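You operate a simulated robot arm through the tools that you are given. There is no shell and no other tool.

You run a simulated robot arm. Do the job below in one go: nothing can be reset, and whatever is moved stays where it is left.

Task
Melt the cheese in the pan with the red handle at heat 1.
Fine: once golden, slide the pan out, dial to 0, grill off.

Only the result counts: the job must be done as asked and must still hold three seconds after the hand-in. Knocking over, shifting, dropping, spilling or breaking anything else fails it.

Robot
A 7-joint arm with a two-finger parallel gripper, fixed in place. Base frame: the origin is on the floor under the middle of its stand, x ahead of it, y to its left, z up. Units: cm, degrees, N and s.
It reaches about 96.4 cm from its shoulder. Its first joint turns from -166.0 to 166.0 degrees. Payload 1.57 kg.
Tool frame: the origin (TCP) lies between the finger pads and is the grasp point; the fingertips stand 3 cm ahead of it; z points along the fingers, y is the line along which they close. The gripper opens to 11 cm. The fingers are 2.4 cm wide and 1.2 cm thick; the gripper's body (4.8 by 11.2 cm) begins 7.8 cm behind the TCP.
Orientation is that of the tool frame in the base frame, as a unit quaternion [w, x, y, z]. With the fingers straight down and closing along the base's y, the tool's x points along the base's -x, its y along +y and its z along -z.

Tools
- The arm moves only by the tool move_arm. Its argument "increments" is one flat list of numbers, 7 for each row, row after row: the turn, a rotation vector about the tool's x, y, z in degrees, then the shift along the tool's x, y, z in cm, then the opening, from 0 (shut) to 1 (fully open). In form: [wx, wy, wz, x, y, z, jaw, wx, wy, wz, x, y, z, jaw, ...]. A call has 1 to 20 rows; each row shifts and turns the commanded pose from where the row before left it, along the tool's axes as they then stand. A row lasts 0.2 s, in which the tool goes at most 5 cm and 8.6 degrees; a call with a longer step from one row to the next is refused whole, and so is a gripper value outside its range. A pose out of reach is approached as far as the arm can. The call stops where the force on the tool passes 40 N (or 10 N more than at its start, if that is more) or the arm is blocked; 0.2 s more then pass. Each finger travels about 10.8 cm/s and halts on what it meets, pressing with about 32 N; the grip force reading is that of the motor and also rises with nothing between the fingers. The clock runs only during rows and for 0.2 s after the last one: add rows that do not move to give the fingers time. The reply holds the time, the measured pose of the TCP, the force on the tool along the base axes, the opening and the grip force, in the units named above and with some noise, with the torque about the TCP (base axes, N m) and any sound that the robot's microphone picked up.
- Cameras (640 x 400 px; columns grow to the right, rows downward): "scene" is fixed at [4.95, -49.82, 150.35]; the picture's right is [0.15, -0.99, 0.00], its down [-0.80, -0.12, -0.59] and it looks along [0.59, 0.09, -0.81] (base axes); focal length 366 px, centre (320, 200). "wrist" rides on the gripper at [7, 1.6, -14.1] in the tool frame; the picture's right is [-0.23, 0.97, 0.00], its down [-0.85, -0.20, -0.48] and it looks along [-0.47, -0.11, 0.88] (tool axes); focal length 222 px, centre (320, 200). There is no depth. A picture from a camera that has moved, and an enlarged one, comes with that camera's place and axes in the base frame and with its lens.
- grab_frame(camera): a new picture of that camera. The clock stands still meanwhile.
- slide_trunk(by): slides the trunk up (or, below 0, down) by that many cm; the arm rides with it, the base frame stays. It gives what a move gives, with no picture.
- zoom(camera, box): a new picture of the part [left, top, right, bottom] of that camera's present view, enlarged. The clock stands still meanwhile.
- close_job(): hands the job in; it is judged then, once.

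Places have to be worked out from the pictures, the camera data and where the tool is seen. Open the gripper and draw the arm clear of the work before you hand the job in, unless the task says otherwise.

The tools are called after "Request:" by a JSON object that holds its "name" and its "arguments". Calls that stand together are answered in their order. move_arm: Moves the arm, as the interface text tells. Its arguments: {"type":"object","properties":{"increments":{"type":"array","items":{"type":"number"}}},"required":["increments"]} The other tools are called the same way: slide_trunk (by) moves the trunk up or down; grab_frame (camera) takes a picture; zoom (camera, box) takes an enlarged picture of a part of a camera's view; close_job () hands the job in.

At the start:

```text
t: 0.0
ee_pos: [34.32, -37.35, 108.22]
tcp_rot: [0.001, -0.001, 1.0, 0.0]
force: [0.3, 0.7, -0.3]
torque: [0.0, 0.02, -0.04]
width: 11.0
finger_force: 0.1
trunk travel left (down, up): [-32.5, 28.5]
```

scene: 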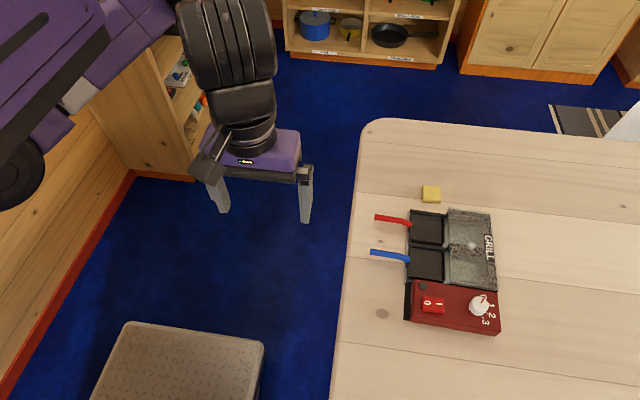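
wrist: 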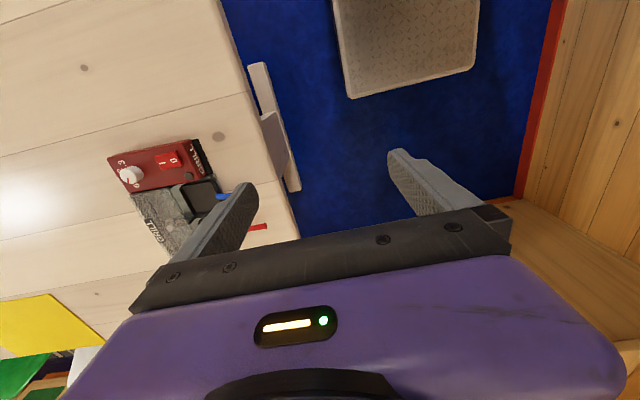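

I'll start by taking a closer look at the grill, the pans, the cheese and the controls.

Request:
{"name": "zoom", "arguments": {"camera": "scene", "box": [360, 170, 520, 270]}}

Request:
{"name": "zoom", "arguments": {"camera": "scene", "box": [390, 260, 518, 340]}}

Request:
{"name": "zoom", "arguments": {"camera": "wrist", "box": [90, 120, 290, 245]}}

```text
4.00 times, centred on (440, 220) of scene
camera zoom: at [4.95, -49.82, 150.35], right [0.15, -0.99, 0.0], down [-0.8, -0.12, -0.59], along [0.59, 0.09, -0.81], focal length 1464 px, centre (-160, 120)
```

zoom: 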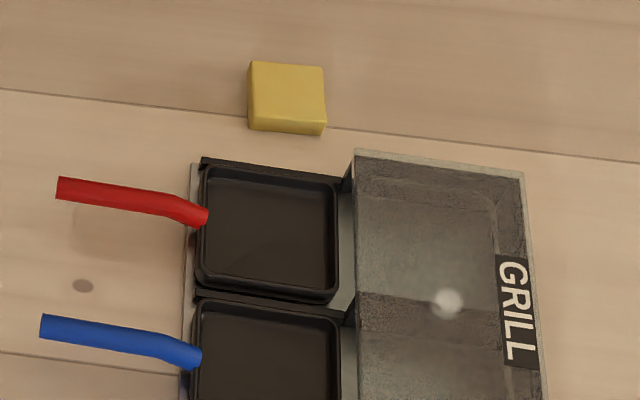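

```text
5.00 times, centred on (454, 300) of scene
camera zoom: at [4.95, -49.82, 150.35], right [0.15, -0.99, 0.0], down [-0.8, -0.12, -0.59], along [0.59, 0.09, -0.81], focal length 1830 px, centre (-350, -300)
```

zoom: 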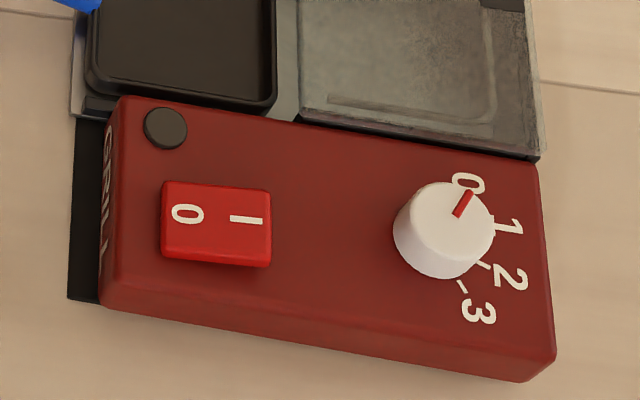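

```text
3.20 times, centred on (190, 182) of wrist
camera zoom: at [27.26, -35.75, 122.35], right [0.23, 0.97, 0.0], down [0.86, -0.2, 0.48], along [0.47, -0.11, -0.88], focal length 711 px, centre (736, 256)
```

zoom: 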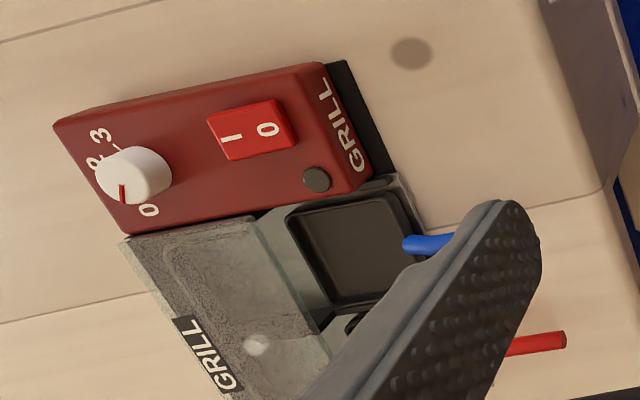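

Triangulating the dial from both cameras puts its top near (35, -76, 80), so the table is probably at z≈72-75. I'll move the wrist camera over the grill to get a second viewpoint and refine the positions.

Request:
{"name": "move_arm", "arguments": {"increments": [0, 0, 0, 1.2, -4, 0, 1, 0, 0, 0, 1.2, -4, 0, 1, 0, 0, 0, 1.2, -4, 0, 1, 0, 0, 0, 1.2, -4, 0, 1, 0, 0, 0, 1.2, -4, 0, 1, 0, 0, 0, 0, 0, 0, 1]}}

Request:
{"name": "grab_frame", "arguments": {"camera": "wrist"}}

Request:
{"name": "grab_frame", "arguments": {"camera": "scene"}}

```text
t: 1.4
ee_pos: [28.37, -57.43, 108.24]
tcp_rot: [0.0, 0.0, 1.0, 0.0]
force: [-0.3, 0.2, -0.1]
torque: [-0.01, 0.0, 0.01]
width: 11.01
finger_force: 0.0
trunk travel left (down, up): [-32.5, 28.5]
```

```text
taken
camera wrist: at [21.53, -55.86, 122.43], right [0.23, 0.97, 0.0], down [0.85, -0.2, 0.48], along [0.47, -0.11, -0.88], focal length 222 px, centre (320, 200)
```

wrist: 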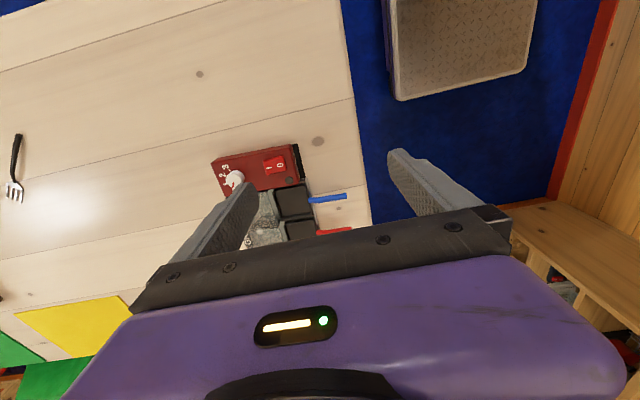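

```text
taken
```

scene: 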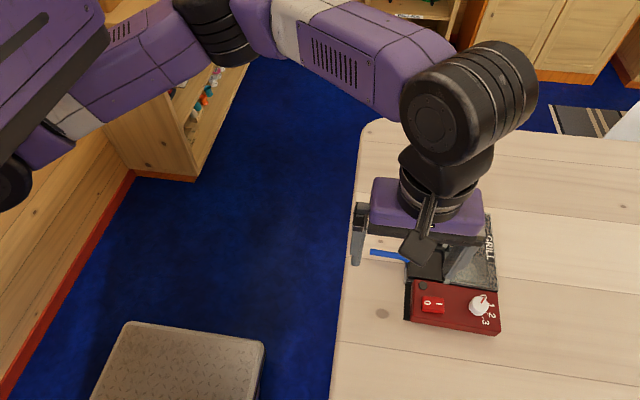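

The fingers hide the pans from here. I'll move forward so the camera sits over the grill and the gap between the fingers frames it.

Request:
{"name": "move_arm", "arguments": {"increments": [0, 0, 0, -4, -2, 0, 1, 0, 0, 0, -4, -2, 0, 1, 0, 0, 0, -4, -2, 0, 1, 0, 0, 0, 0, 0, 0, 1]}}

Request:
{"name": "grab_frame", "arguments": {"camera": "wrist"}}

Request:
{"name": "zoom", "arguments": {"camera": "wrist", "box": [230, 60, 430, 185]}}

```text
t: 2.4
ee_pos: [40.27, -63.45, 108.32]
tcp_rot: [0.0, 0.001, 1.0, 0.0]
force: [0.0, 0.6, -0.2]
torque: [0.0, 0.03, 0.01]
width: 10.99
finger_force: 0.1
trunk travel left (down, up): [-32.5, 28.5]
```

```text
taken
camera wrist: at [33.26, -61.83, 122.55], right [0.23, 0.97, 0.0], down [0.86, -0.2, 0.48], along [0.47, -0.11, -0.88], focal length 222 px, centre (320, 200)
```

wrist: 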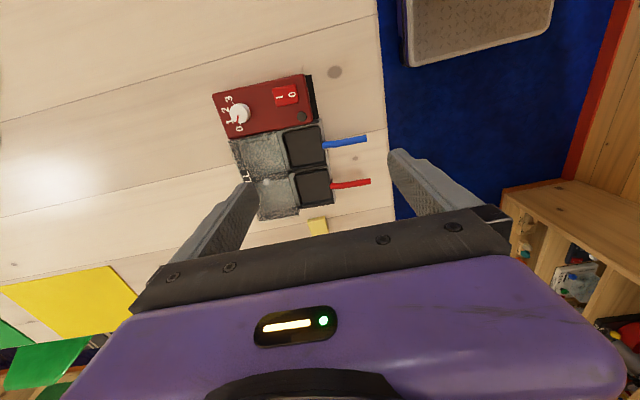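

```text
3.20 times, centred on (330, 122) of wrist
camera zoom: at [33.26, -61.83, 122.55], right [0.23, 0.97, 0.0], down [0.86, -0.2, 0.48], along [0.47, -0.11, -0.88], focal length 711 px, centre (288, 448)
```

zoom: 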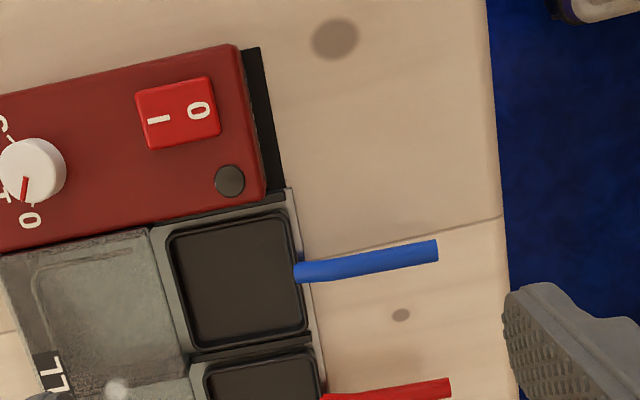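

This view is clear. I'll zoom in on the red pan, the cheese and the controls for precise measurements.

Request:
{"name": "zoom", "arguments": {"camera": "wrist", "box": [224, 120, 384, 245]}}

Request:
{"name": "zoom", "arguments": {"camera": "wrist", "box": [200, 60, 360, 160]}}

Request:
{"name": "grab_frame", "arguments": {"camera": "scene"}}

```text
3.20 times, centred on (304, 182) of wrist
camera zoom: at [33.26, -61.83, 122.55], right [0.23, 0.97, 0.0], down [0.86, -0.2, 0.48], along [0.47, -0.11, -0.88], focal length 711 px, centre (371, 256)
```

zoom: 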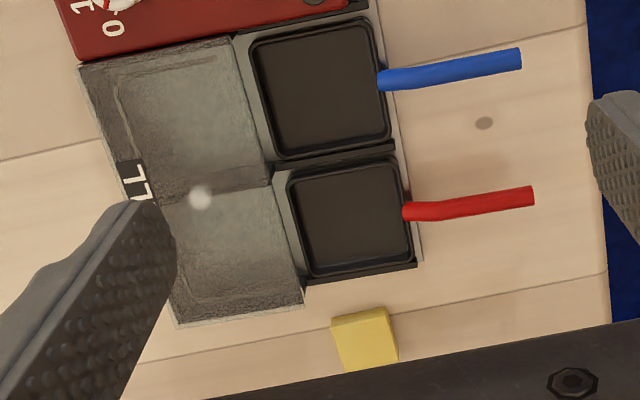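

```text
4.00 times, centred on (280, 110) of wrist
camera zoom: at [33.26, -61.83, 122.55], right [0.23, 0.97, 0.0], down [0.86, -0.2, 0.48], along [0.47, -0.11, -0.88], focal length 888 px, centre (480, 560)
```

zoom: 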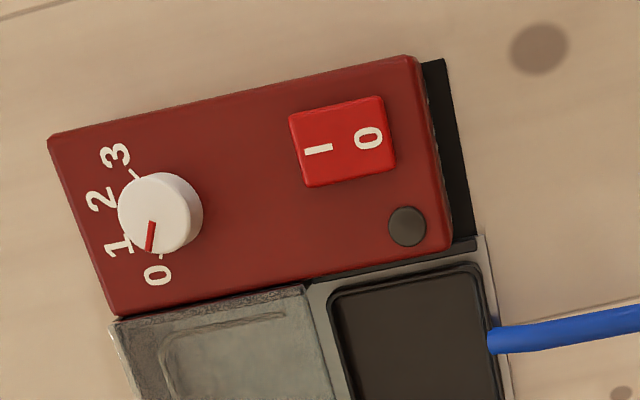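

```text
taken
```

scene: 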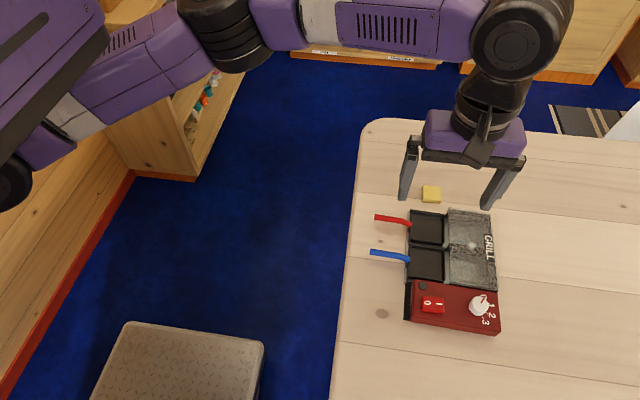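

The handles point toward +y, so the pans slide in toward -y. My estimates are: table z≈75, red pan centred near (54.5, -68.3), cheese near (64.8, -69.3), and dial near (35.2, -76.6) with its top at about 81. I'll test the reach by moving high above the cheese.

Request:
{"name": "move_arm", "arguments": {"increments": [0, 0, 0, -4, -1, 0, 1, 0, 0, 0, -4, -1, 0, 1, 0, 0, 0, -4, -1, 0, 1, 0, 0, 0, -4, -1, 0, 1, 0, 0, 0, -4, -1, 0, 1, 0, 0, 0, -4, -1, 0, 1, 0, 0, 0, 0, 0, 0, 1]}}

Request:
{"name": "grab_frame", "arguments": {"camera": "wrist"}}

Request:
{"name": "grab_frame", "arguments": {"camera": "scene"}}

```text
t: 4.0
ee_pos: [61.2, -63.56, 107.51]
tcp_rot: [0.001, 0.0, 1.0, 0.0]
force: [-0.1, 0.2, -0.3]
torque: [0.0, 0.0, -0.05]
width: 10.99
finger_force: 0.0
out of reach, approached as far as the arm can: row 4, 5, 6
trunk travel left (down, up): [-32.5, 28.5]
```

```text
taken
camera wrist: at [54.29, -61.92, 121.65], right [0.23, 0.97, 0.0], down [0.86, -0.2, 0.48], along [0.47, -0.11, -0.88], focal length 222 px, centre (320, 200)
```

wrist: 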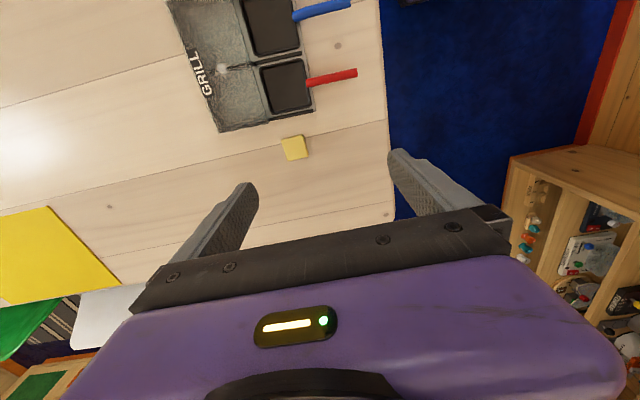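

```text
taken
```

scene: 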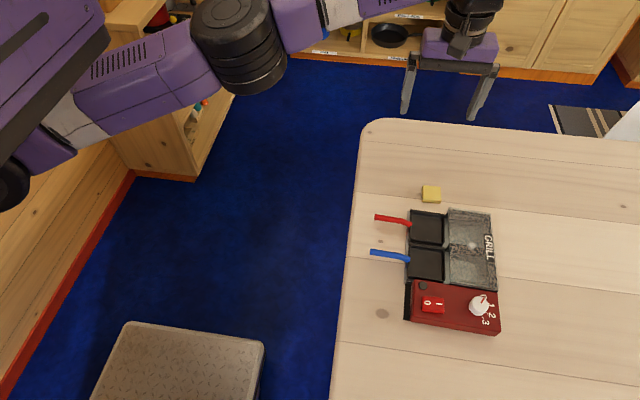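

The vertical-tool reach at this height ends at about 88 cm horizontally, and the cheese is about 95 cm out. I'll lower the tool and push outward to see how reach changes with height relative to the shoulder.

Request:
{"name": "move_arm", "arguments": {"increments": [0, 0, 0, 0, 0, 4, 1, 0, 0, 0, 0, 0, 4, 1, 0, 0, 0, 0, 0, 4, 1, 0, 0, 0, -1, -1, 0, 1, 0, 0, 0, -1, -1, 0, 1, 0, 0, 0, -1, -2, 0, 1, 0, 0, 0, 0, 0, 0, 1]}}

```text
t: 5.6
ee_pos: [62.56, -64.92, 95.38]
tcp_rot: [-0.001, 0.001, 1.0, -0.001]
force: [0.0, 0.3, -0.5]
torque: [0.02, 0.0, 0.02]
width: 11.0
finger_force: 0.1
out of reach, approached as far as the arm can: row 5, 6
trunk travel left (down, up): [-32.5, 28.5]
```

The vertical-tool reach tops out near 90 cm with the wrist at z≈111, so I need a tilted tool and a lowered trunk for the cheese. I'll zoom in on the cheese to get its size and yaw.

Request:
{"name": "grab_frame", "arguments": {"camera": "wrist"}}

Request:
{"name": "zoom", "arguments": {"camera": "wrist", "box": [200, 0, 400, 125]}}

Request:
{"name": "zoom", "arguments": {"camera": "wrist", "box": [250, 90, 330, 140]}}

Request:
{"name": "zoom", "arguments": {"camera": "scene", "box": [400, 175, 464, 215]}}

```text
taken
camera wrist: at [55.66, -63.33, 109.48], right [0.23, 0.97, 0.0], down [0.86, -0.2, 0.48], along [0.47, -0.11, -0.88], focal length 222 px, centre (320, 200)
```

wrist: 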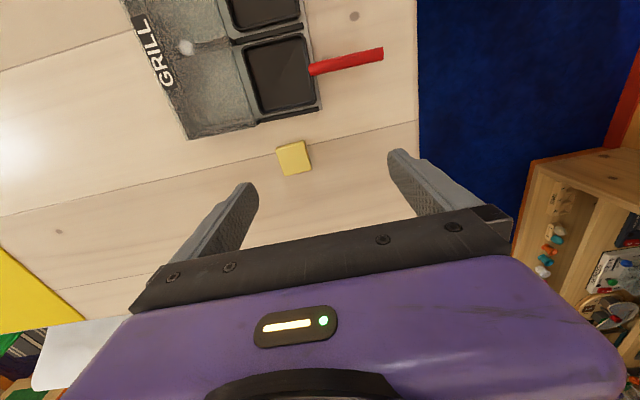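

```text
3.20 times, centred on (300, 62) of wrist
camera zoom: at [55.66, -63.33, 109.48], right [0.23, 0.97, 0.0], down [0.86, -0.2, 0.48], along [0.47, -0.11, -0.88], focal length 711 px, centre (384, 640)
```

zoom: 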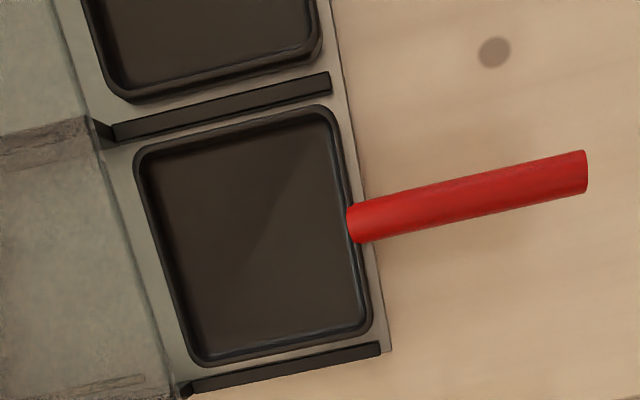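

```text
8.00 times, centred on (290, 115) of wrist
camera zoom: at [55.66, -63.33, 109.48], right [0.23, 0.97, 0.0], down [0.86, -0.2, 0.48], along [0.47, -0.11, -0.88], focal length 1777 px, centre (560, 880)
```

zoom: 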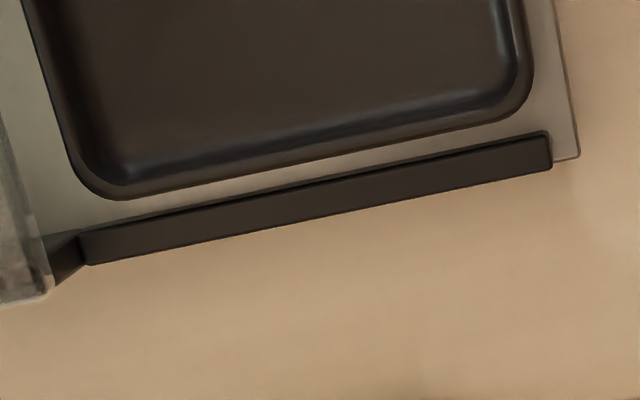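

```text
10.00 times, centred on (432, 195) of scene
camera zoom: at [4.95, -49.82, 150.35], right [0.15, -0.99, 0.0], down [-0.8, -0.12, -0.59], along [0.59, 0.09, -0.81], focal length 3659 px, centre (-800, 250)
```

zoom: 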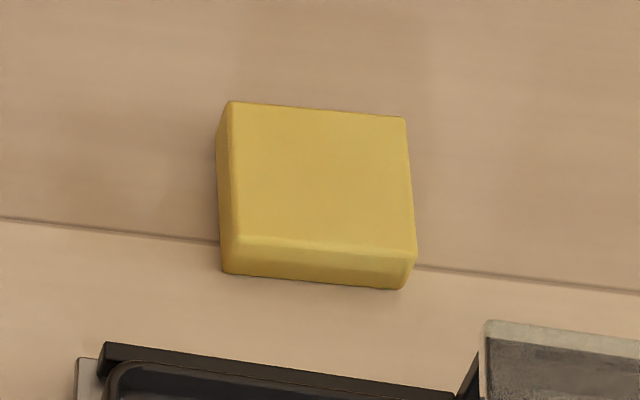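

The cheese measures about 4.5×4.5×1.6 cm, centred at (65.25, -69.5) on a table at z≈75. I'll lower the trunk 10 cm to bring the shoulder level with the wrist height needed to pick it up.

Request:
{"name": "slide_trunk", "arguments": {"by": -10}}

```text
t: 6.9
ee_pos: [62.68, -65.02, 85.25]
tcp_rot: [0.0, 0.0, 1.0, 0.0]
force: [0.5, -0.2, 0.4]
torque: [0.0, 0.02, 0.0]
width: 11.0
finger_force: 0.0
trunk travel left (down, up): [-22.5, 38.5]
```

Now I'll rise and back off a little. Then I'll yaw the tool by +90° about its z axis so the fingers close along base x with the camera on the +y side.

Request:
{"name": "move_arm", "arguments": {"increments": [0, 0, 0, 0, 3.5, -3, 1, 0, 0, 0, 0, 3.5, -3, 1, 0, 0, 8.182, 0, 0, 0, 1, 0, 0, 8.182, 0, 0, 0, 1, 0, 0, 8.182, 0, 0, 0, 1, 0, 0, 8.182, 0, 0, 0, 1, 0, 0, 8.182, 0, 0, 0, 1, 0, 0, 8.182, 0, 0, 0, 1, 0, 0, 8.182, 0, 0, 0, 1, 0, 0, 8.182, 0, 0, 0, 1, 0, 0, 8.182, 0, 0, 0, 1, 0, 0, 8.182, 0, 0, 0, 1, 0, 0, 8.182, 0, 0, 0, 1, 0, 0, 0, 0, 0, 0, 1]}}

Request:
{"name": "grab_frame", "arguments": {"camera": "wrist"}}

Request:
{"name": "grab_frame", "arguments": {"camera": "scene"}}

```text
t: 9.9
ee_pos: [64.55, -60.85, 91.31]
tcp_rot: [0.0, 0.61, 0.792, -0.001]
force: [0.0, -0.6, 0.6]
torque: [0.01, 0.01, -0.02]
width: 10.99
finger_force: 0.1
out of reach, approached as far as the arm can: row 1, 2, 9, 11, 12, 13
trunk travel left (down, up): [-22.5, 38.5]
```

```text
taken
camera wrist: at [64.39, -53.58, 105.43], right [1.0, 0.03, 0.0], down [0.03, -0.88, 0.48], along [0.01, -0.48, -0.88], focal length 222 px, centre (320, 200)
```

wrist: 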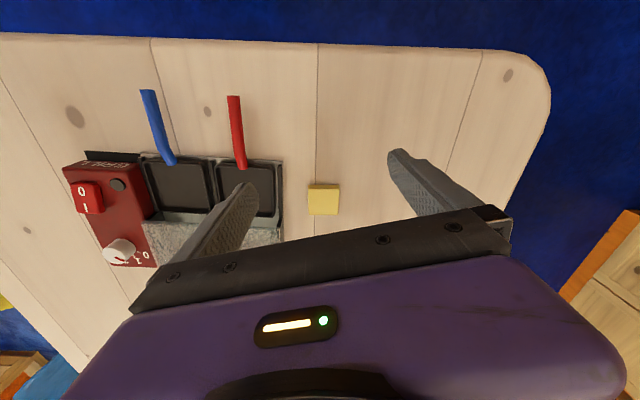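

```text
taken
```

scene: 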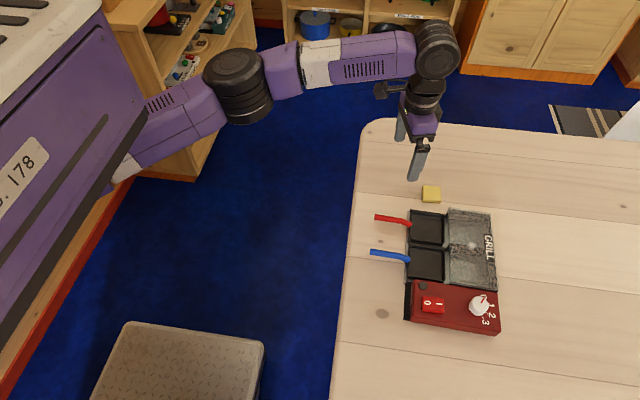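

The tool turned 75° of the 90° before reaching the edge of its workspace. I'll pull in a few centimetres and finish the remaining 15° of yaw.

Request:
{"name": "move_arm", "arguments": {"increments": [0, 0, 0, 1.5, -1.7, 0, 1, 0, 0, 0, 1.5, -1.7, 0, 1, 0, 0, 7.4, 0, 0, 0, 1, 0, 0, 7.4, 0, 0, 0, 1, 0, 0, 0, 0, 0, 0, 1]}}

```text
t: 11.1
ee_pos: [60.49, -58.72, 91.18]
tcp_rot: [0.0, 0.683, 0.73, 0.0]
force: [0.7, 0.5, -0.3]
torque: [-0.01, -0.02, 0.06]
width: 10.98
finger_force: 0.1
out of reach, approached as far as the arm can: row 4
trunk travel left (down, up): [-22.5, 38.5]
```

Yaw is now 86°, and the closing axis is within 2° of the cheese's side. Next I'll tilt the fingers by 20° so they point toward -y, pivoting the wrist back toward +y.

Request:
{"name": "move_arm", "arguments": {"increments": [0, -6.67, 0, 0, 0, 0, 1, 0, -6.67, 0, 0, 0, 0, 1, 0, -6.67, 0, 0, 0, 0, 1, 0, 0, 0, 0, 0, 0, 1]}}

```text
t: 12.1
ee_pos: [60.52, -58.74, 91.27]
tcp_rot: [0.127, 0.673, 0.718, -0.119]
force: [0.4, -0.4, 0.3]
torque: [0.02, -0.01, -0.01]
width: 11.01
finger_force: 0.1
trunk travel left (down, up): [-22.5, 38.5]
```

The tilted pose is fine: tool z is about (0.02, -0.34, -0.94). I'll approach above the cheese with the jaws partly closed to about 6.8 cm so the inner finger clears the grill's rail, then look.

Request:
{"name": "move_arm", "arguments": {"increments": [0, 0, 0, -1.69, 1.0, 2.81, 0.62, 0, 0, 0, -1.69, 1.0, 2.81, 0.62, 0, 0, 0, -1.69, 1.0, 2.81, 0.62, 0, 0, 0, -1.69, 1.0, 2.81, 0.62, 0, 0, 0, 0, 0, 0, 0.62]}}

Request:
{"name": "grab_frame", "arguments": {"camera": "wrist"}}

Request:
{"name": "zoom", "arguments": {"camera": "scene", "box": [360, 130, 520, 230]}}

```text
t: 13.3
ee_pos: [63.44, -65.47, 85.71]
tcp_rot: [0.127, 0.673, 0.718, -0.12]
force: [-0.3, -0.5, 0.8]
torque: [-0.01, 0.0, -0.03]
width: 6.83
finger_force: 0.0
out of reach, approached as far as the arm can: row 3, 4
trunk travel left (down, up): [-22.5, 38.5]
```

```text
taken
camera wrist: at [64.42, -53.95, 96.67], right [0.99, -0.15, 0.08], down [-0.16, -0.65, 0.74], along [-0.06, -0.74, -0.67], focal length 222 px, centre (320, 200)
```

wrist: 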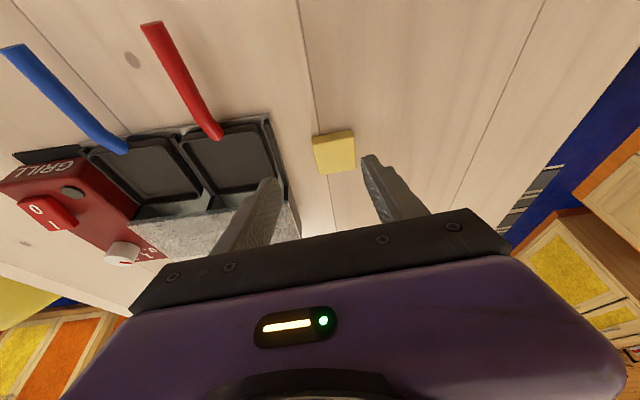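

```text
4.00 times, centred on (440, 180) of scene
camera zoom: at [4.95, -49.82, 150.35], right [0.15, -0.99, 0.0], down [-0.8, -0.12, -0.59], along [0.59, 0.09, -0.81], focal length 1464 px, centre (-160, 280)
```

zoom: 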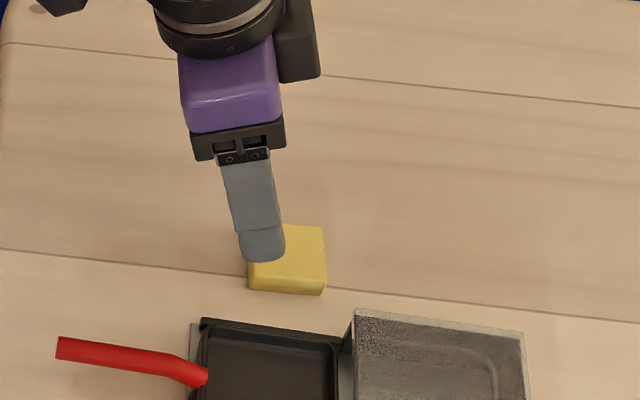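

That direction is blocked, probably by a wrist-roll limit, since the wrist itself is only about 85 cm out. I'll go back to the original yaw, where the fingers close along y and reach was better, and tilt the fingers toward +x instead.

Request:
{"name": "move_arm", "arguments": {"increments": [0, 0, 0, 0.96, -1.86, -3.54, 0.62, 0, 0, 0, 0.96, -1.86, -3.54, 0.62, 0, 6.67, 0, 0, 0, 0, 0.62, 0, 6.67, 0, 0, 0, 0, 0.62, 0, 6.67, 0, 0, 0, 0, 0.62, 0, 0, -8.5, 0, 0, 0, 0.62, 0, 0, -8.5, 0, 0, 0, 0.62, 0, 0, -8.5, 0, 0, 0, 0.62, 0, 0, -8.5, 0, 0, 0, 0.62, 0, 0, -8.5, 0, 0, 0, 0.62, 0, 0, -8.5, 0, 0, 0, 0.62, 0, 0, -8.5, 0, 0, 0, 0.62, 0, 0, -8.5, 0, 0, 0, 0.62, 0, 0, -8.5, 0, 0, 0, 0.62, 0, 0, -8.5, 0, 0, 0, 0.62, 0, -6.67, 0, 0, 0, 0, 0.62, 0, -6.67, 0, 0, 0, 0, 0.62, 0, -6.67, 0, 0, 0, 0, 0.62, 0, 0, 0, 0, 0, 0, 0.62]}}

```text
t: 17.3
ee_pos: [59.64, -61.38, 91.72]
tcp_rot: [0.177, 0.005, 0.984, -0.031]
force: [0.3, -0.1, -0.3]
torque: [-0.01, -0.02, 0.02]
width: 6.84
finger_force: 0.0
out of reach, approached as far as the arm can: row 5
trunk travel left (down, up): [-22.5, 38.5]
```

Orientation is recovered with a 3.6° residual roll, which I'll cancel. Then I'll approach to about 4.5 cm above the pick pose over the cheese.

Request:
{"name": "move_arm", "arguments": {"increments": [-3.6, 0, 0, 0, 0, 0, 0.62, 0, 0, 0, -0.405, -2.025, 2.473, 0.62, 0, 0, 0, -0.405, -2.025, 2.473, 0.62, 0, 0, 0, -0.405, -2.025, 2.473, 0.62, 0, 0, 0, -0.405, -2.025, 2.473, 0.62, 0, 0, 0, 0, 0, 0, 0.62]}}

Request:
{"name": "grab_frame", "arguments": {"camera": "wrist"}}

Request:
{"name": "zoom", "arguments": {"camera": "scene", "box": [360, 130, 520, 230]}}

```text
t: 18.7
ee_pos: [64.07, -68.02, 82.58]
tcp_rot: [0.177, 0.001, 0.984, 0.0]
force: [-1.1, -0.1, 0.3]
torque: [0.03, -0.02, 0.0]
width: 6.82
finger_force: 0.0
out of reach, approached as far as the arm can: row 5
trunk travel left (down, up): [-22.5, 38.5]
```

```text
taken
camera wrist: at [52.66, -66.28, 93.54], right [0.21, 0.97, 0.08], down [0.64, -0.2, 0.75], along [0.74, -0.11, -0.66], focal length 222 px, centre (320, 200)
```

wrist: 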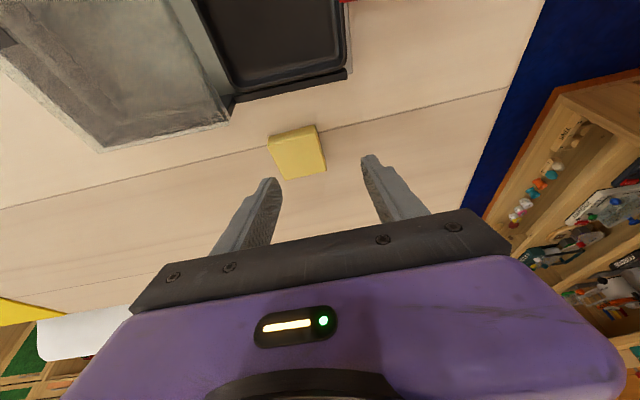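

```text
4.00 times, centred on (440, 180) of scene
camera zoom: at [4.95, -49.82, 150.35], right [0.15, -0.99, 0.0], down [-0.8, -0.12, -0.59], along [0.59, 0.09, -0.81], focal length 1464 px, centre (-160, 280)
```

zoom: 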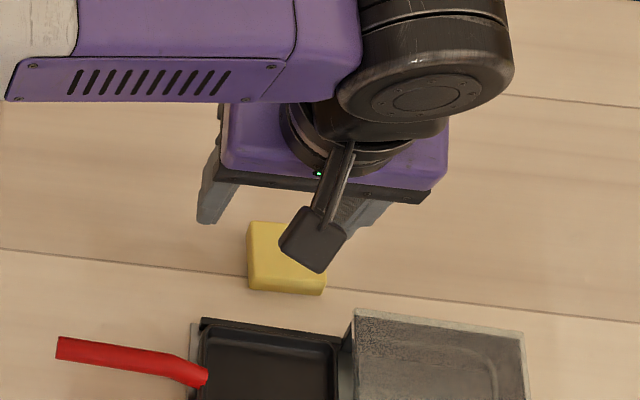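

The arm stalls about 1.5 cm short in y, but it's over the cheese, which spans y -71.8 to -67.4 and x 63 to 67.4. Opening to about 9 cm puts the far finger just past the cheese, so I can close off-centre. I'll descend partway and check.

Request:
{"name": "move_arm", "arguments": {"increments": [0, 0, 0, 0, 0, 0, 0.84, 0, 0, 0, 0.295, -0.4, 1.225, 0.84, 0, 0, 0, 0.295, -0.4, 1.225, 0.84, 0, 0, 0, 0, 0, 0, 0.84]}}

Request:
{"name": "grab_frame", "arguments": {"camera": "wrist"}}

Request:
{"name": "zoom", "arguments": {"camera": "wrist", "box": [220, 90, 460, 240]}}

Request:
{"name": "zoom", "arguments": {"camera": "scene", "box": [380, 150, 492, 220]}}

```text
t: 19.7
ee_pos: [64.16, -67.87, 80.19]
tcp_rot: [0.176, 0.0, 0.984, 0.0]
force: [-0.8, -0.5, 0.4]
torque: [-0.04, -0.04, 0.04]
width: 9.26
finger_force: 0.1
out of reach, approached as far as the arm can: row 3
trunk travel left (down, up): [-22.5, 38.5]
```

```text
taken
camera wrist: at [52.74, -66.11, 90.98], right [0.21, 0.97, 0.08], down [0.64, -0.2, 0.75], along [0.74, -0.11, -0.66], focal length 222 px, centre (320, 200)
```

wrist: 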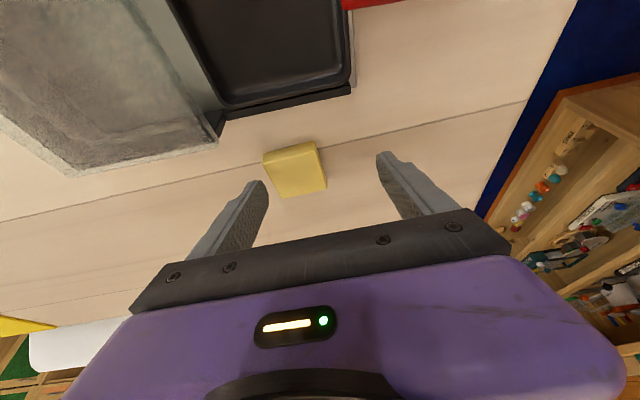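

```text
2.67 times, centred on (340, 165) of wrist
camera zoom: at [52.74, -66.11, 90.98], right [0.21, 0.97, 0.08], down [0.64, -0.2, 0.75], along [0.74, -0.11, -0.66], focal length 592 px, centre (267, 293)
```

zoom: 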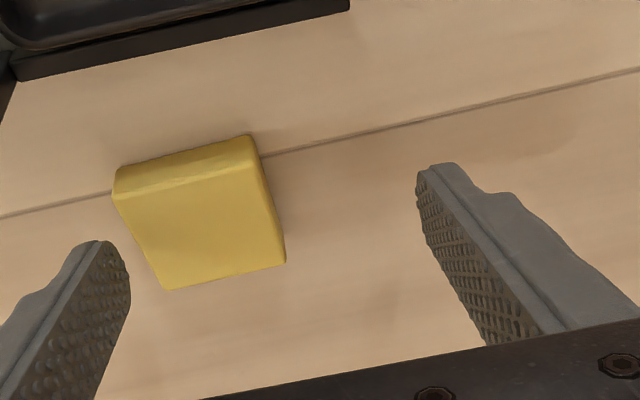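

```text
5.71 times, centred on (436, 185) of scene
camera zoom: at [4.95, -49.82, 150.35], right [0.15, -0.99, 0.0], down [-0.8, -0.12, -0.59], along [0.59, 0.09, -0.81], focal length 2091 px, centre (-343, 286)
```

zoom: 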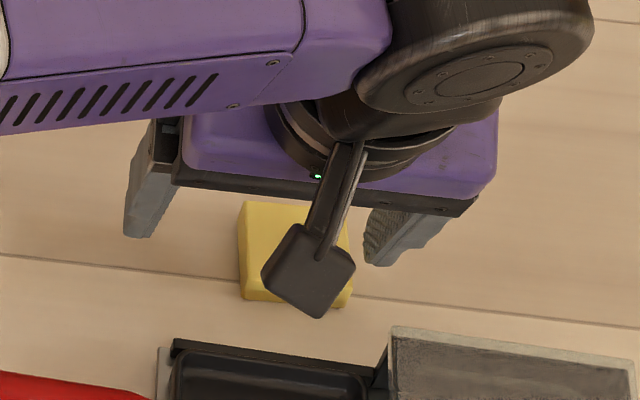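

Both fingertips straddle the cheese with about 0.7 cm clearance on the far side. I'll descend 1.5 cm so the tips sit just above the table.

Request:
{"name": "move_arm", "arguments": {"increments": [0, 0, 0, 0.272, 0, 0.732, 0.84, 0, 0, 0, 0.272, 0, 0.732, 0.84, 0, 0, 0, 0, 0, 0, 0.84]}}

Request:
{"name": "zoom", "arguments": {"camera": "wrist", "box": [220, 90, 460, 240]}}

Request:
{"name": "zoom", "arguments": {"camera": "scene", "box": [380, 150, 492, 220]}}

```text
t: 20.5
ee_pos: [64.07, -67.89, 78.8]
tcp_rot: [0.177, 0.0, 0.984, -0.001]
force: [0.4, -0.5, -0.6]
torque: [0.02, 0.0, 0.01]
width: 9.24
finger_force: 0.0
trunk travel left (down, up): [-22.5, 38.5]
```

```text
2.67 times, centred on (340, 165) of wrist
camera zoom: at [52.76, -66.09, 89.57], right [0.21, 0.97, 0.08], down [0.64, -0.2, 0.75], along [0.74, -0.11, -0.66], focal length 592 px, centre (267, 293)
```

zoom: 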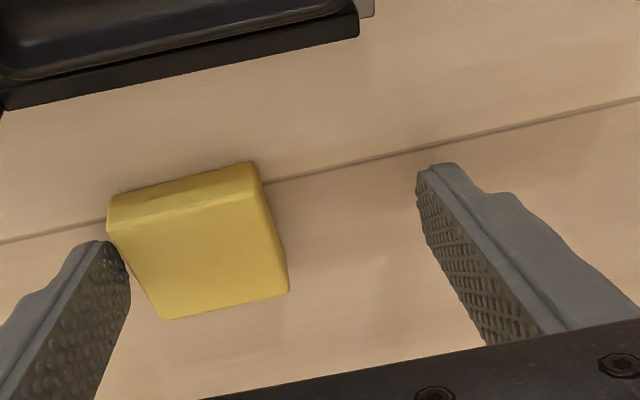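

```text
5.71 times, centred on (436, 185) of scene
camera zoom: at [4.95, -49.82, 150.35], right [0.15, -0.99, 0.0], down [-0.8, -0.12, -0.59], along [0.59, 0.09, -0.81], focal length 2091 px, centre (-343, 286)
```

zoom: 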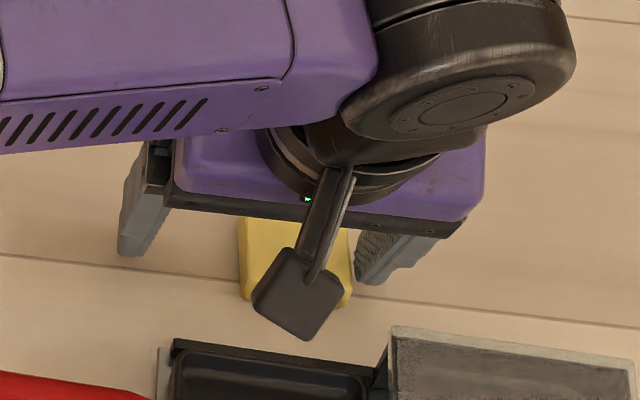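

The fingertips are level with the cheese sides. I'll go a touch lower and close.

Request:
{"name": "move_arm", "arguments": {"increments": [0, 0, 0, 0.087, 0, 0.235, 0.84, 0, 0, 0, 0, 0, 0, 0.6, 0, 0, 0, 0, 0, 0, 0.4, 0, 0, 0, 0, 0, 0, 0.25, 0, 0, 0, 0, 0, 0, 0.25, 0, 0, 0, 0, 0, 0, 0.25]}}

Request:
{"name": "zoom", "arguments": {"camera": "wrist", "box": [220, 90, 460, 240]}}

Request:
{"name": "zoom", "arguments": {"camera": "scene", "box": [380, 150, 492, 220]}}

```text
t: 21.9
ee_pos: [64.26, -67.77, 78.47]
tcp_rot: [0.176, 0.0, 0.984, 0.001]
force: [-0.5, -0.2, 0.4]
torque: [0.01, 0.02, 0.02]
width: 4.51
finger_force: 32.2
trunk travel left (down, up): [-22.5, 38.5]
```

```text
2.67 times, centred on (340, 165) of wrist
camera zoom: at [52.77, -66.1, 89.27], right [0.21, 0.97, 0.08], down [0.64, -0.2, 0.75], along [0.74, -0.11, -0.66], focal length 592 px, centre (267, 293)
```

zoom: 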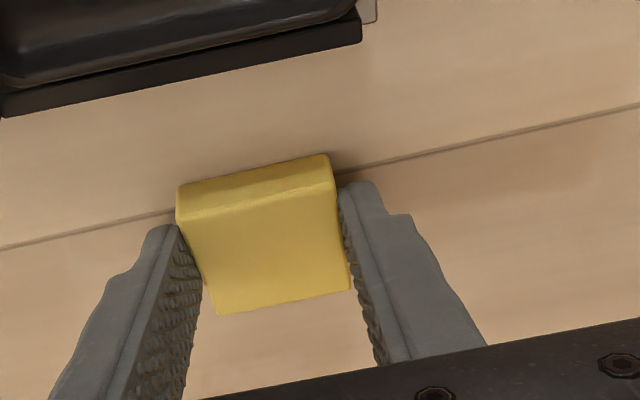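

```text
5.71 times, centred on (436, 185) of scene
camera zoom: at [4.95, -49.82, 150.35], right [0.15, -0.99, 0.0], down [-0.8, -0.12, -0.59], along [0.59, 0.09, -0.81], focal length 2091 px, centre (-343, 286)
```

zoom: 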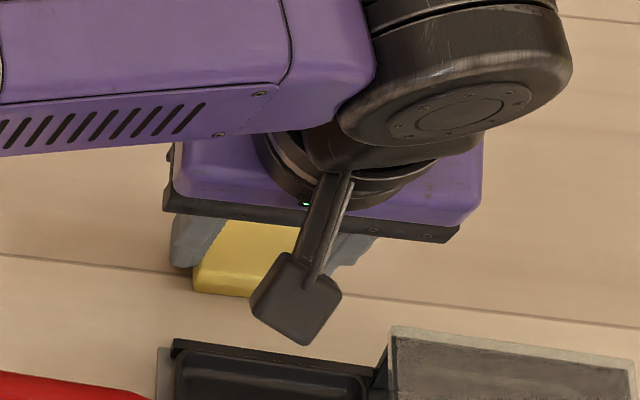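

The cheese is gripped: width 4.51 cm, 32 N, centred between the fingers. I'll lift it about 5.5 cm and carry it over the red pan with the same tilt. The pan rim is at about z=76.8, centred near (54.3, -68.1).

Request:
{"name": "move_arm", "arguments": {"increments": [0, 0, 0, -0.49, 0, -2.755, 0.25, 0, 0, 0, -0.49, 0, -2.755, 0.25, 0, 0, 0, 0, 0, 0, 0.25, 0, 0, 0, 3.12, -0.04, -1.157, 0.25, 0, 0, 0, 3.12, -0.04, -1.157, 0.25, 0, 0, 0, 3.12, -0.04, -1.157, 0.25, 0, 0, 0, 0, 0, 0, 0.25]}}

Request:
{"name": "grab_frame", "arguments": {"camera": "wrist"}}

Request:
{"name": "zoom", "arguments": {"camera": "scene", "box": [370, 150, 530, 250]}}

```text
t: 23.5
ee_pos: [54.09, -70.55, 83.95]
tcp_rot: [0.178, 0.0, 0.984, 0.001]
force: [-0.2, 0.5, -0.2]
torque: [-0.02, 0.0, 0.01]
width: 4.49
finger_force: 31.9
out of reach, approached as far as the arm can: row 4, 5, 6
trunk travel left (down, up): [-22.5, 38.5]
```

```text
taken
camera wrist: at [42.73, -68.93, 94.77], right [0.21, 0.97, 0.08], down [0.64, -0.2, 0.74], along [0.74, -0.11, -0.66], focal length 222 px, centre (320, 200)
```

wrist: 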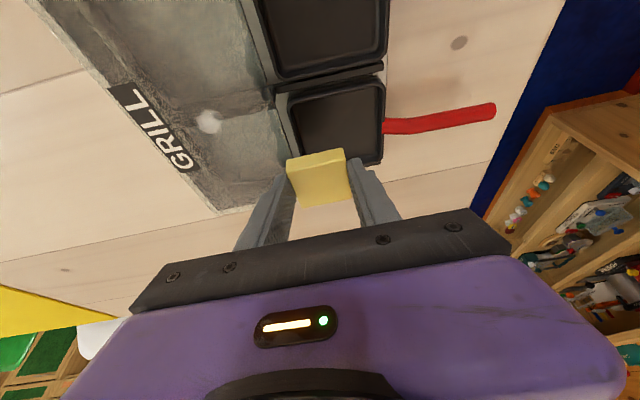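

```text
4.00 times, centred on (450, 200) of scene
camera zoom: at [4.95, -49.82, 150.35], right [0.15, -0.99, 0.0], down [-0.8, -0.12, -0.59], along [0.59, 0.09, -0.81], focal length 1464 px, centre (-200, 200)
```

zoom: 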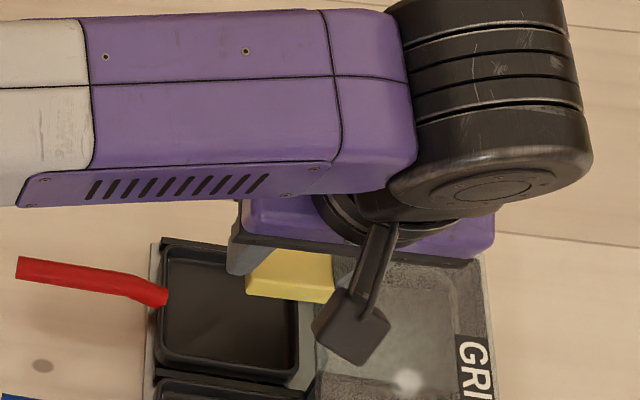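

Near the workspace edge the solver drifted sideways to y=-70.6, over the hood edge, without contact. I'll rise a bit and step back to the pan centre in small increments.

Request:
{"name": "move_arm", "arguments": {"increments": [0, 0, 0, -0.5, 0, -1.4, 0.25, 0, 0, 0, 0.2, 1.0, -0.05, 0.25, 0, 0, 0, 0.2, 1.0, -0.05, 0.25, 0, 0, 0, 0.2, 0.65, -0.05, 0.25, 0, 0, 0, 0, 0, 0, 0.25]}}

```text
t: 24.7
ee_pos: [53.99, -70.55, 85.36]
tcp_rot: [0.176, 0.0, 0.984, 0.0]
force: [0.8, -0.6, 0.0]
torque: [-0.01, 0.03, -0.02]
width: 4.47
finger_force: 31.7
out of reach, approached as far as the arm can: row 2, 3, 4
trunk travel left (down, up): [-22.5, 38.5]
```

The arm isn't following +y moves from this stretched posture, which suggests a joint limit. I'll retract toward the base and up to unfold the elbow while holding the cheese.

Request:
{"name": "move_arm", "arguments": {"increments": [0, 0, 0, 1.5, 0, -1.5, 0.25, 0, 0, 0, 1.5, 0, -1.5, 0.25, 0, 0, 0, 1.5, 0, -1.5, 0.25, 0, 0, 0, 0, 0, 0, 0.25]}}

```text
t: 25.7
ee_pos: [48.27, -71.21, 88.37]
tcp_rot: [0.176, 0.0, 0.984, 0.001]
force: [0.6, -0.5, 0.3]
torque: [0.0, 0.02, 0.02]
width: 4.45
finger_force: 31.8
out of reach, approached as far as the arm can: row 1, 3
trunk travel left (down, up): [-22.5, 38.5]
```

The arm moved but drifted. I'll probe small +y steps from this more retracted posture to see whether it follows now.

Request:
{"name": "move_arm", "arguments": {"increments": [0, 0, 0, 1.0, 1.0, -1.0, 0.25, 0, 0, 0, 0, 1.5, 0, 0.25, 0, 0, 0, 0, 0, 0, 0.25]}}

```text
t: 26.5
ee_pos: [47.19, -71.35, 89.08]
tcp_rot: [0.177, 0.0, 0.984, 0.001]
force: [-0.1, 0.4, -0.2]
torque: [0.02, 0.0, -0.02]
width: 4.47
finger_force: 31.9
out of reach, approached as far as the arm can: row 1, 2
trunk travel left (down, up): [-22.5, 38.5]
```

Motion toward +y is still blocked. I'll look at the arm's posture to work out which joint is limiting.

Request:
{"name": "grab_frame", "arguments": {"camera": "scene"}}

Request:
{"name": "grab_frame", "arguments": {"camera": "wrist"}}

```text
taken
```

scene: 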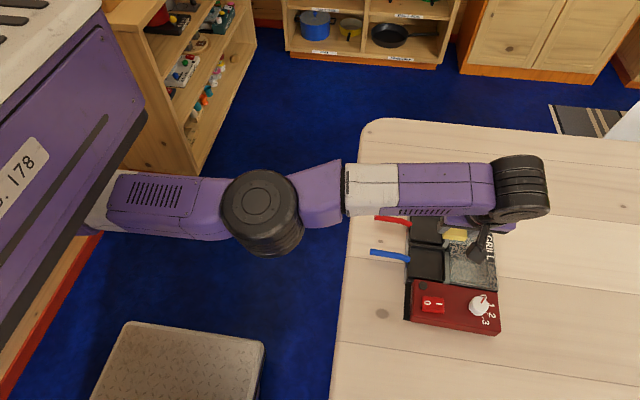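

```text
taken
camera wrist: at [35.79, -69.71, 99.96], right [0.21, 0.97, 0.08], down [0.64, -0.2, 0.74], along [0.74, -0.11, -0.66], focal length 222 px, centre (320, 200)
```

wrist: 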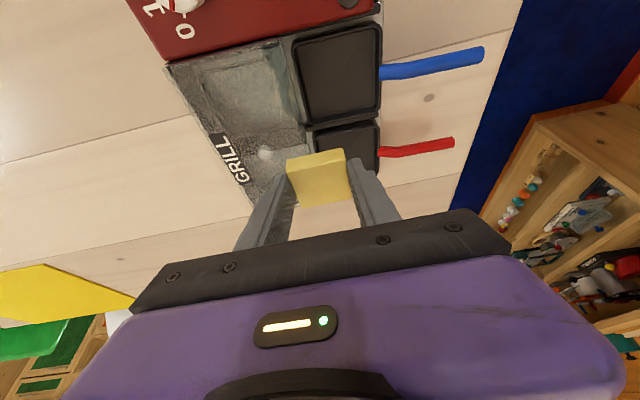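

The picture shows the arm fully straight, with the shoulder near (34, -8) rather than at the origin, so it's in an elbow singularity. I'll raise the trunk 6 cm and lower the tool by the same amount to bend the elbow, then move inward.

Request:
{"name": "slide_trunk", "arguments": {"by": 6}}

Request:
{"name": "move_arm", "arguments": {"increments": [0, 0, 0, 0.697, 0, 1.877, 0.25, 0, 0, 0, 0.697, 0, 1.877, 0.25, 0, 0, 0, 0.697, 0, 1.877, 0.25, 0, 0, 0, 0, 0.5, 0, 0.25, 0, 0, 0, 0, 1, 0, 0.25, 0, 0, 0, 0, 0, 0, 0.25]}}

```text
t: 27.5
ee_pos: [47.15, -71.39, 95.13]
tcp_rot: [0.176, 0.0, 0.984, 0.0]
force: [-0.8, 0.1, -0.5]
torque: [0.01, -0.02, -0.04]
width: 4.47
finger_force: 31.9
trunk travel left (down, up): [-28.5, 32.5]
```

```text
t: 28.9
ee_pos: [47.18, -71.55, 89.14]
tcp_rot: [0.176, 0.0, 0.984, 0.002]
force: [0.1, 0.0, -0.7]
torque: [-0.01, -0.02, 0.03]
width: 4.49
finger_force: 31.7
out of reach, approached as far as the arm can: row 4, 5
trunk travel left (down, up): [-28.5, 32.5]
```

The arm is still locked straight. I'll command a larger inward (+y) displacement. The space there is clear at this height, and a bigger error should break the elbow out of its singularity.

Request:
{"name": "move_arm", "arguments": {"increments": [0, 0, 0, 0, 4, 0, 0.25, 0, 0, 0, 0, 4, 0, 0.25, 0, 0, 0, 0, 4, 0, 0.25, 0, 0, 0, 0, 0, 0, 0.25]}}

```text
t: 29.9
ee_pos: [47.91, -71.47, 89.43]
tcp_rot: [0.177, 0.0, 0.984, 0.002]
force: [0.2, -0.1, 0.0]
torque: [-0.01, 0.0, 0.01]
width: 4.46
finger_force: 31.8
out of reach, approached as far as the arm can: row 1, 2, 3
trunk travel left (down, up): [-28.5, 32.5]
```

Pure radial motion stays stuck, but an earlier vertical move made at a steep angle to the shoulder did bend the elbow. I'll raise the tool 14 cm, lower the trunk, then descend with inward motion.

Request:
{"name": "move_arm", "arguments": {"increments": [0, 0, 0, -1.22, 0.8, -3.285, 0.25, 0, 0, 0, -1.22, 0.8, -3.285, 0.25, 0, 0, 0, -1.22, 0.8, -3.285, 0.25, 0, 0, 0, -1.22, 0.8, -3.285, 0.25, 0, 0, 0, 0, 0, 0, 0.25]}}

```text
t: 31.1
ee_pos: [48.12, -69.75, 103.79]
tcp_rot: [0.175, -0.001, 0.984, 0.003]
force: [-0.4, 0.1, 0.1]
torque: [-0.02, 0.01, 0.01]
width: 4.5
finger_force: 31.7
out of reach, approached as far as the arm can: row 1, 2, 3
trunk travel left (down, up): [-28.5, 32.5]
```

Raising helped: y is now -69.75 and the last row wasn't flagged. I'll try going down and inward from here, while high above everything.

Request:
{"name": "move_arm", "arguments": {"increments": [0, 0, 0, 1.22, 0.5, 3.285, 0.25, 0, 0, 0, 1.22, 0.5, 3.285, 0.25, 0, 0, 0, 0, 1.0, 0, 0.25, 0, 0, 0, 0, 1.0, 0, 0.25, 0, 0, 0, 0, 0, 0, 0.25]}}

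```text
t: 32.3
ee_pos: [48.58, -70.84, 96.95]
tcp_rot: [0.176, -0.001, 0.984, 0.003]
force: [0.0, 1.0, -0.5]
torque: [0.03, 0.0, 0.01]
width: 4.47
finger_force: 32.1
out of reach, approached as far as the arm can: row 1, 2, 3, 4
trunk travel left (down, up): [-28.5, 32.5]
```

The arm still swings as a rigid straight link. The elbow hinge looks roughly vertical in the picture, so a sideways +x sweep should flex it. I'll try +x combined with some inward motion at this safe height.

Request:
{"name": "move_arm", "arguments": {"increments": [0, 0, 0, -2.8, 1.0, 1.05, 0.25, 0, 0, 0, -2.8, 1.0, 1.05, 0.25, 0, 0, 0, -2.8, 1.0, 1.05, 0.25, 0, 0, 0, 0, 1.0, 0, 0.25, 0, 0, 0, 0, 0, 0, 0.25]}}

Request:
{"name": "grab_frame", "arguments": {"camera": "scene"}}

```text
t: 33.5
ee_pos: [57.87, -69.01, 97.38]
tcp_rot: [0.176, 0.0, 0.984, 0.001]
force: [0.2, -0.5, 0.0]
torque: [0.01, 0.0, -0.01]
width: 4.48
finger_force: 31.8
out of reach, approached as far as the arm can: row 1, 2, 4
trunk travel left (down, up): [-28.5, 32.5]
```

```text
taken
```

scene: 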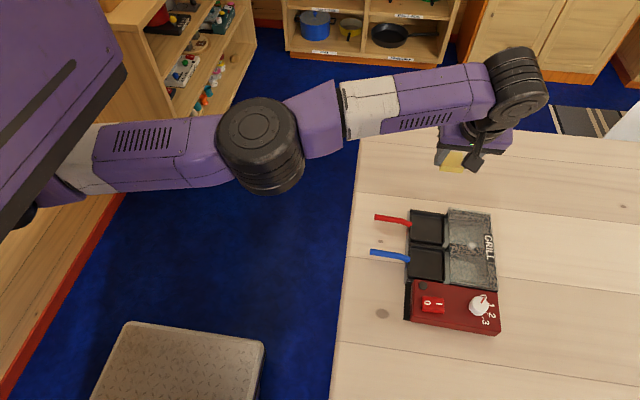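

The arm is still straight. Earlier, yawing the tool freed the elbow, so I'll yaw about the base vertical by about -24°, which keeps the cheese level, while pulling inward.

Request:
{"name": "move_arm", "arguments": {"increments": [2.79, 0, 7.51, 0, 0.5, 0, 0.25, 2.79, 0, 7.51, 0, 1.0, 0, 0.25, 2.79, 0, 7.51, 0, 1.0, 0, 0.25, 0, 0, 0, 0, 1.5, 0, 0.25, 0, 0, 0, 0, 1.5, 0, 0.25, 0, 0, 0, 0, 0, 0, 0.25]}}

```text
t: 34.9
ee_pos: [61.71, -70.91, 98.31]
tcp_rot: [0.171, 0.205, 0.963, -0.035]
force: [0.7, -0.3, -0.4]
torque: [0.01, 0.02, -0.01]
width: 4.49
finger_force: 32.4
out of reach, approached as far as the arm can: row 1, 2, 3, 4, 5
trunk travel left (down, up): [-28.5, 32.5]
```

The elbow only freed up earlier when the tool yawed far toward the wrist-roll limit. I'll continue the level yaw about the vertical by another ~57°, still high above everything, which also swings the wrist inward relative to the cheese.

Request:
{"name": "move_arm", "arguments": {"increments": [2.86, 0, 7.7, 0, 0, 0, 0.25, 2.86, 0, 7.7, 0, 0, 0, 0.25, 2.86, 0, 7.7, 0, 0, 0, 0.25, 2.86, 0, 7.7, 0, 0, 0, 0.25, 2.86, 0, 7.7, 0, 0, 0, 0.25, 2.86, 0, 7.7, 0, 0, 0, 0.25, 2.86, 0, 7.7, 0, 0, 0, 0.25, 0, 0, 0, 0, 0, 0, 0.25]}}

Request:
{"name": "grab_frame", "arguments": {"camera": "scene"}}

```text
t: 36.7
ee_pos: [62.44, -72.85, 98.5]
tcp_rot: [0.141, 0.587, 0.79, -0.106]
force: [0.4, -0.2, -0.2]
torque: [0.0, 0.03, -0.01]
width: 4.48
finger_force: 32.4
out of reach, approached as far as the arm can: row 1, 2, 3, 4, 5, 7
trunk travel left (down, up): [-28.5, 32.5]
```

```text
taken
```

scene: 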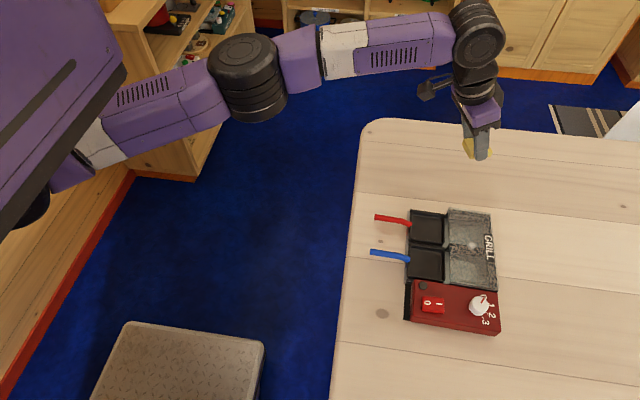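

The yaw rotated and the elbow now shows a visible bend. I'll try moving inward (-x, +y).

Request:
{"name": "move_arm", "arguments": {"increments": [0, 0, 0, 3.23, -1.05, -1.2, 0.25, 0, 0, 0, 3.23, -1.05, -1.2, 0.25, 0, 0, 0, 0, 0, 0, 0.25]}}

```text
t: 37.5
ee_pos: [58.38, -67.19, 98.31]
tcp_rot: [0.141, 0.586, 0.791, -0.105]
force: [0.3, -0.5, -0.5]
torque: [0.01, 0.0, 0.01]
width: 4.46
finger_force: 32.4
trunk travel left (down, up): [-28.5, 32.5]
```

The elbow is free again. The cheese is still level and firmly held. I'll now hover over the red pan, with the cheese centre above (54.3, -68.1) and TCP z≈84.

Request:
{"name": "move_arm", "arguments": {"increments": [0, 0, 0, 1.238, -0.831, 2.594, 0.25, 0, 0, 0, 1.238, -0.831, 2.594, 0.25, 0, 0, 0, 1.238, -0.831, 2.594, 0.25, 0, 0, 0, 1.238, -0.831, 2.594, 0.25, 0, 0, 0, 1.238, -0.831, 2.594, 0.25, 0, 0, 0, 0, 0, 0, 0.25]}}

Request:
{"name": "grab_frame", "arguments": {"camera": "wrist"}}

Request:
{"name": "zoom", "arguments": {"camera": "scene", "box": [360, 160, 520, 260]}}

```text
t: 38.9
ee_pos: [54.17, -67.06, 84.18]
tcp_rot: [0.14, 0.587, 0.791, -0.105]
force: [0.6, 0.7, -0.1]
torque: [0.02, 0.02, 0.01]
width: 4.48
finger_force: 32.2
trunk travel left (down, up): [-28.5, 32.5]
```

```text
taken
camera wrist: at [52.42, -55.6, 95.04], right [0.99, 0.08, 0.08], down [-0.01, -0.67, 0.75], along [0.11, -0.74, -0.66], focal length 222 px, centre (320, 200)
```

wrist: 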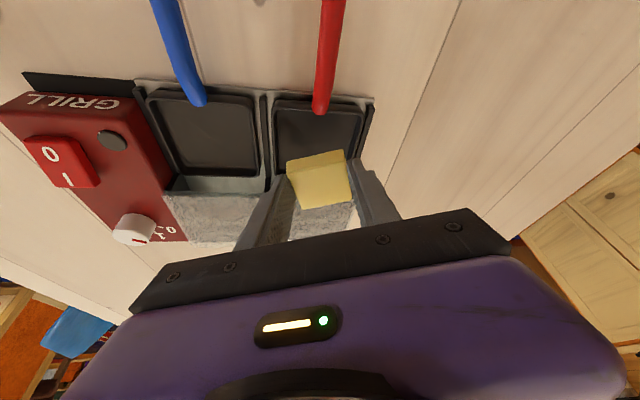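

```text
4.00 times, centred on (440, 210) of scene
camera zoom: at [4.95, -49.82, 150.35], right [0.15, -0.99, 0.0], down [-0.8, -0.12, -0.59], along [0.59, 0.09, -0.81], focal length 1464 px, centre (-160, 160)
```

zoom: 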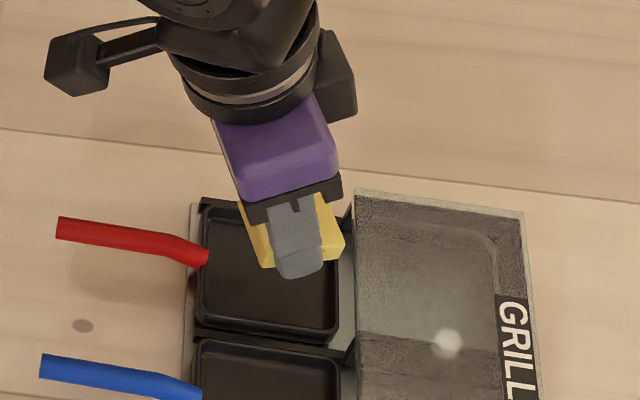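

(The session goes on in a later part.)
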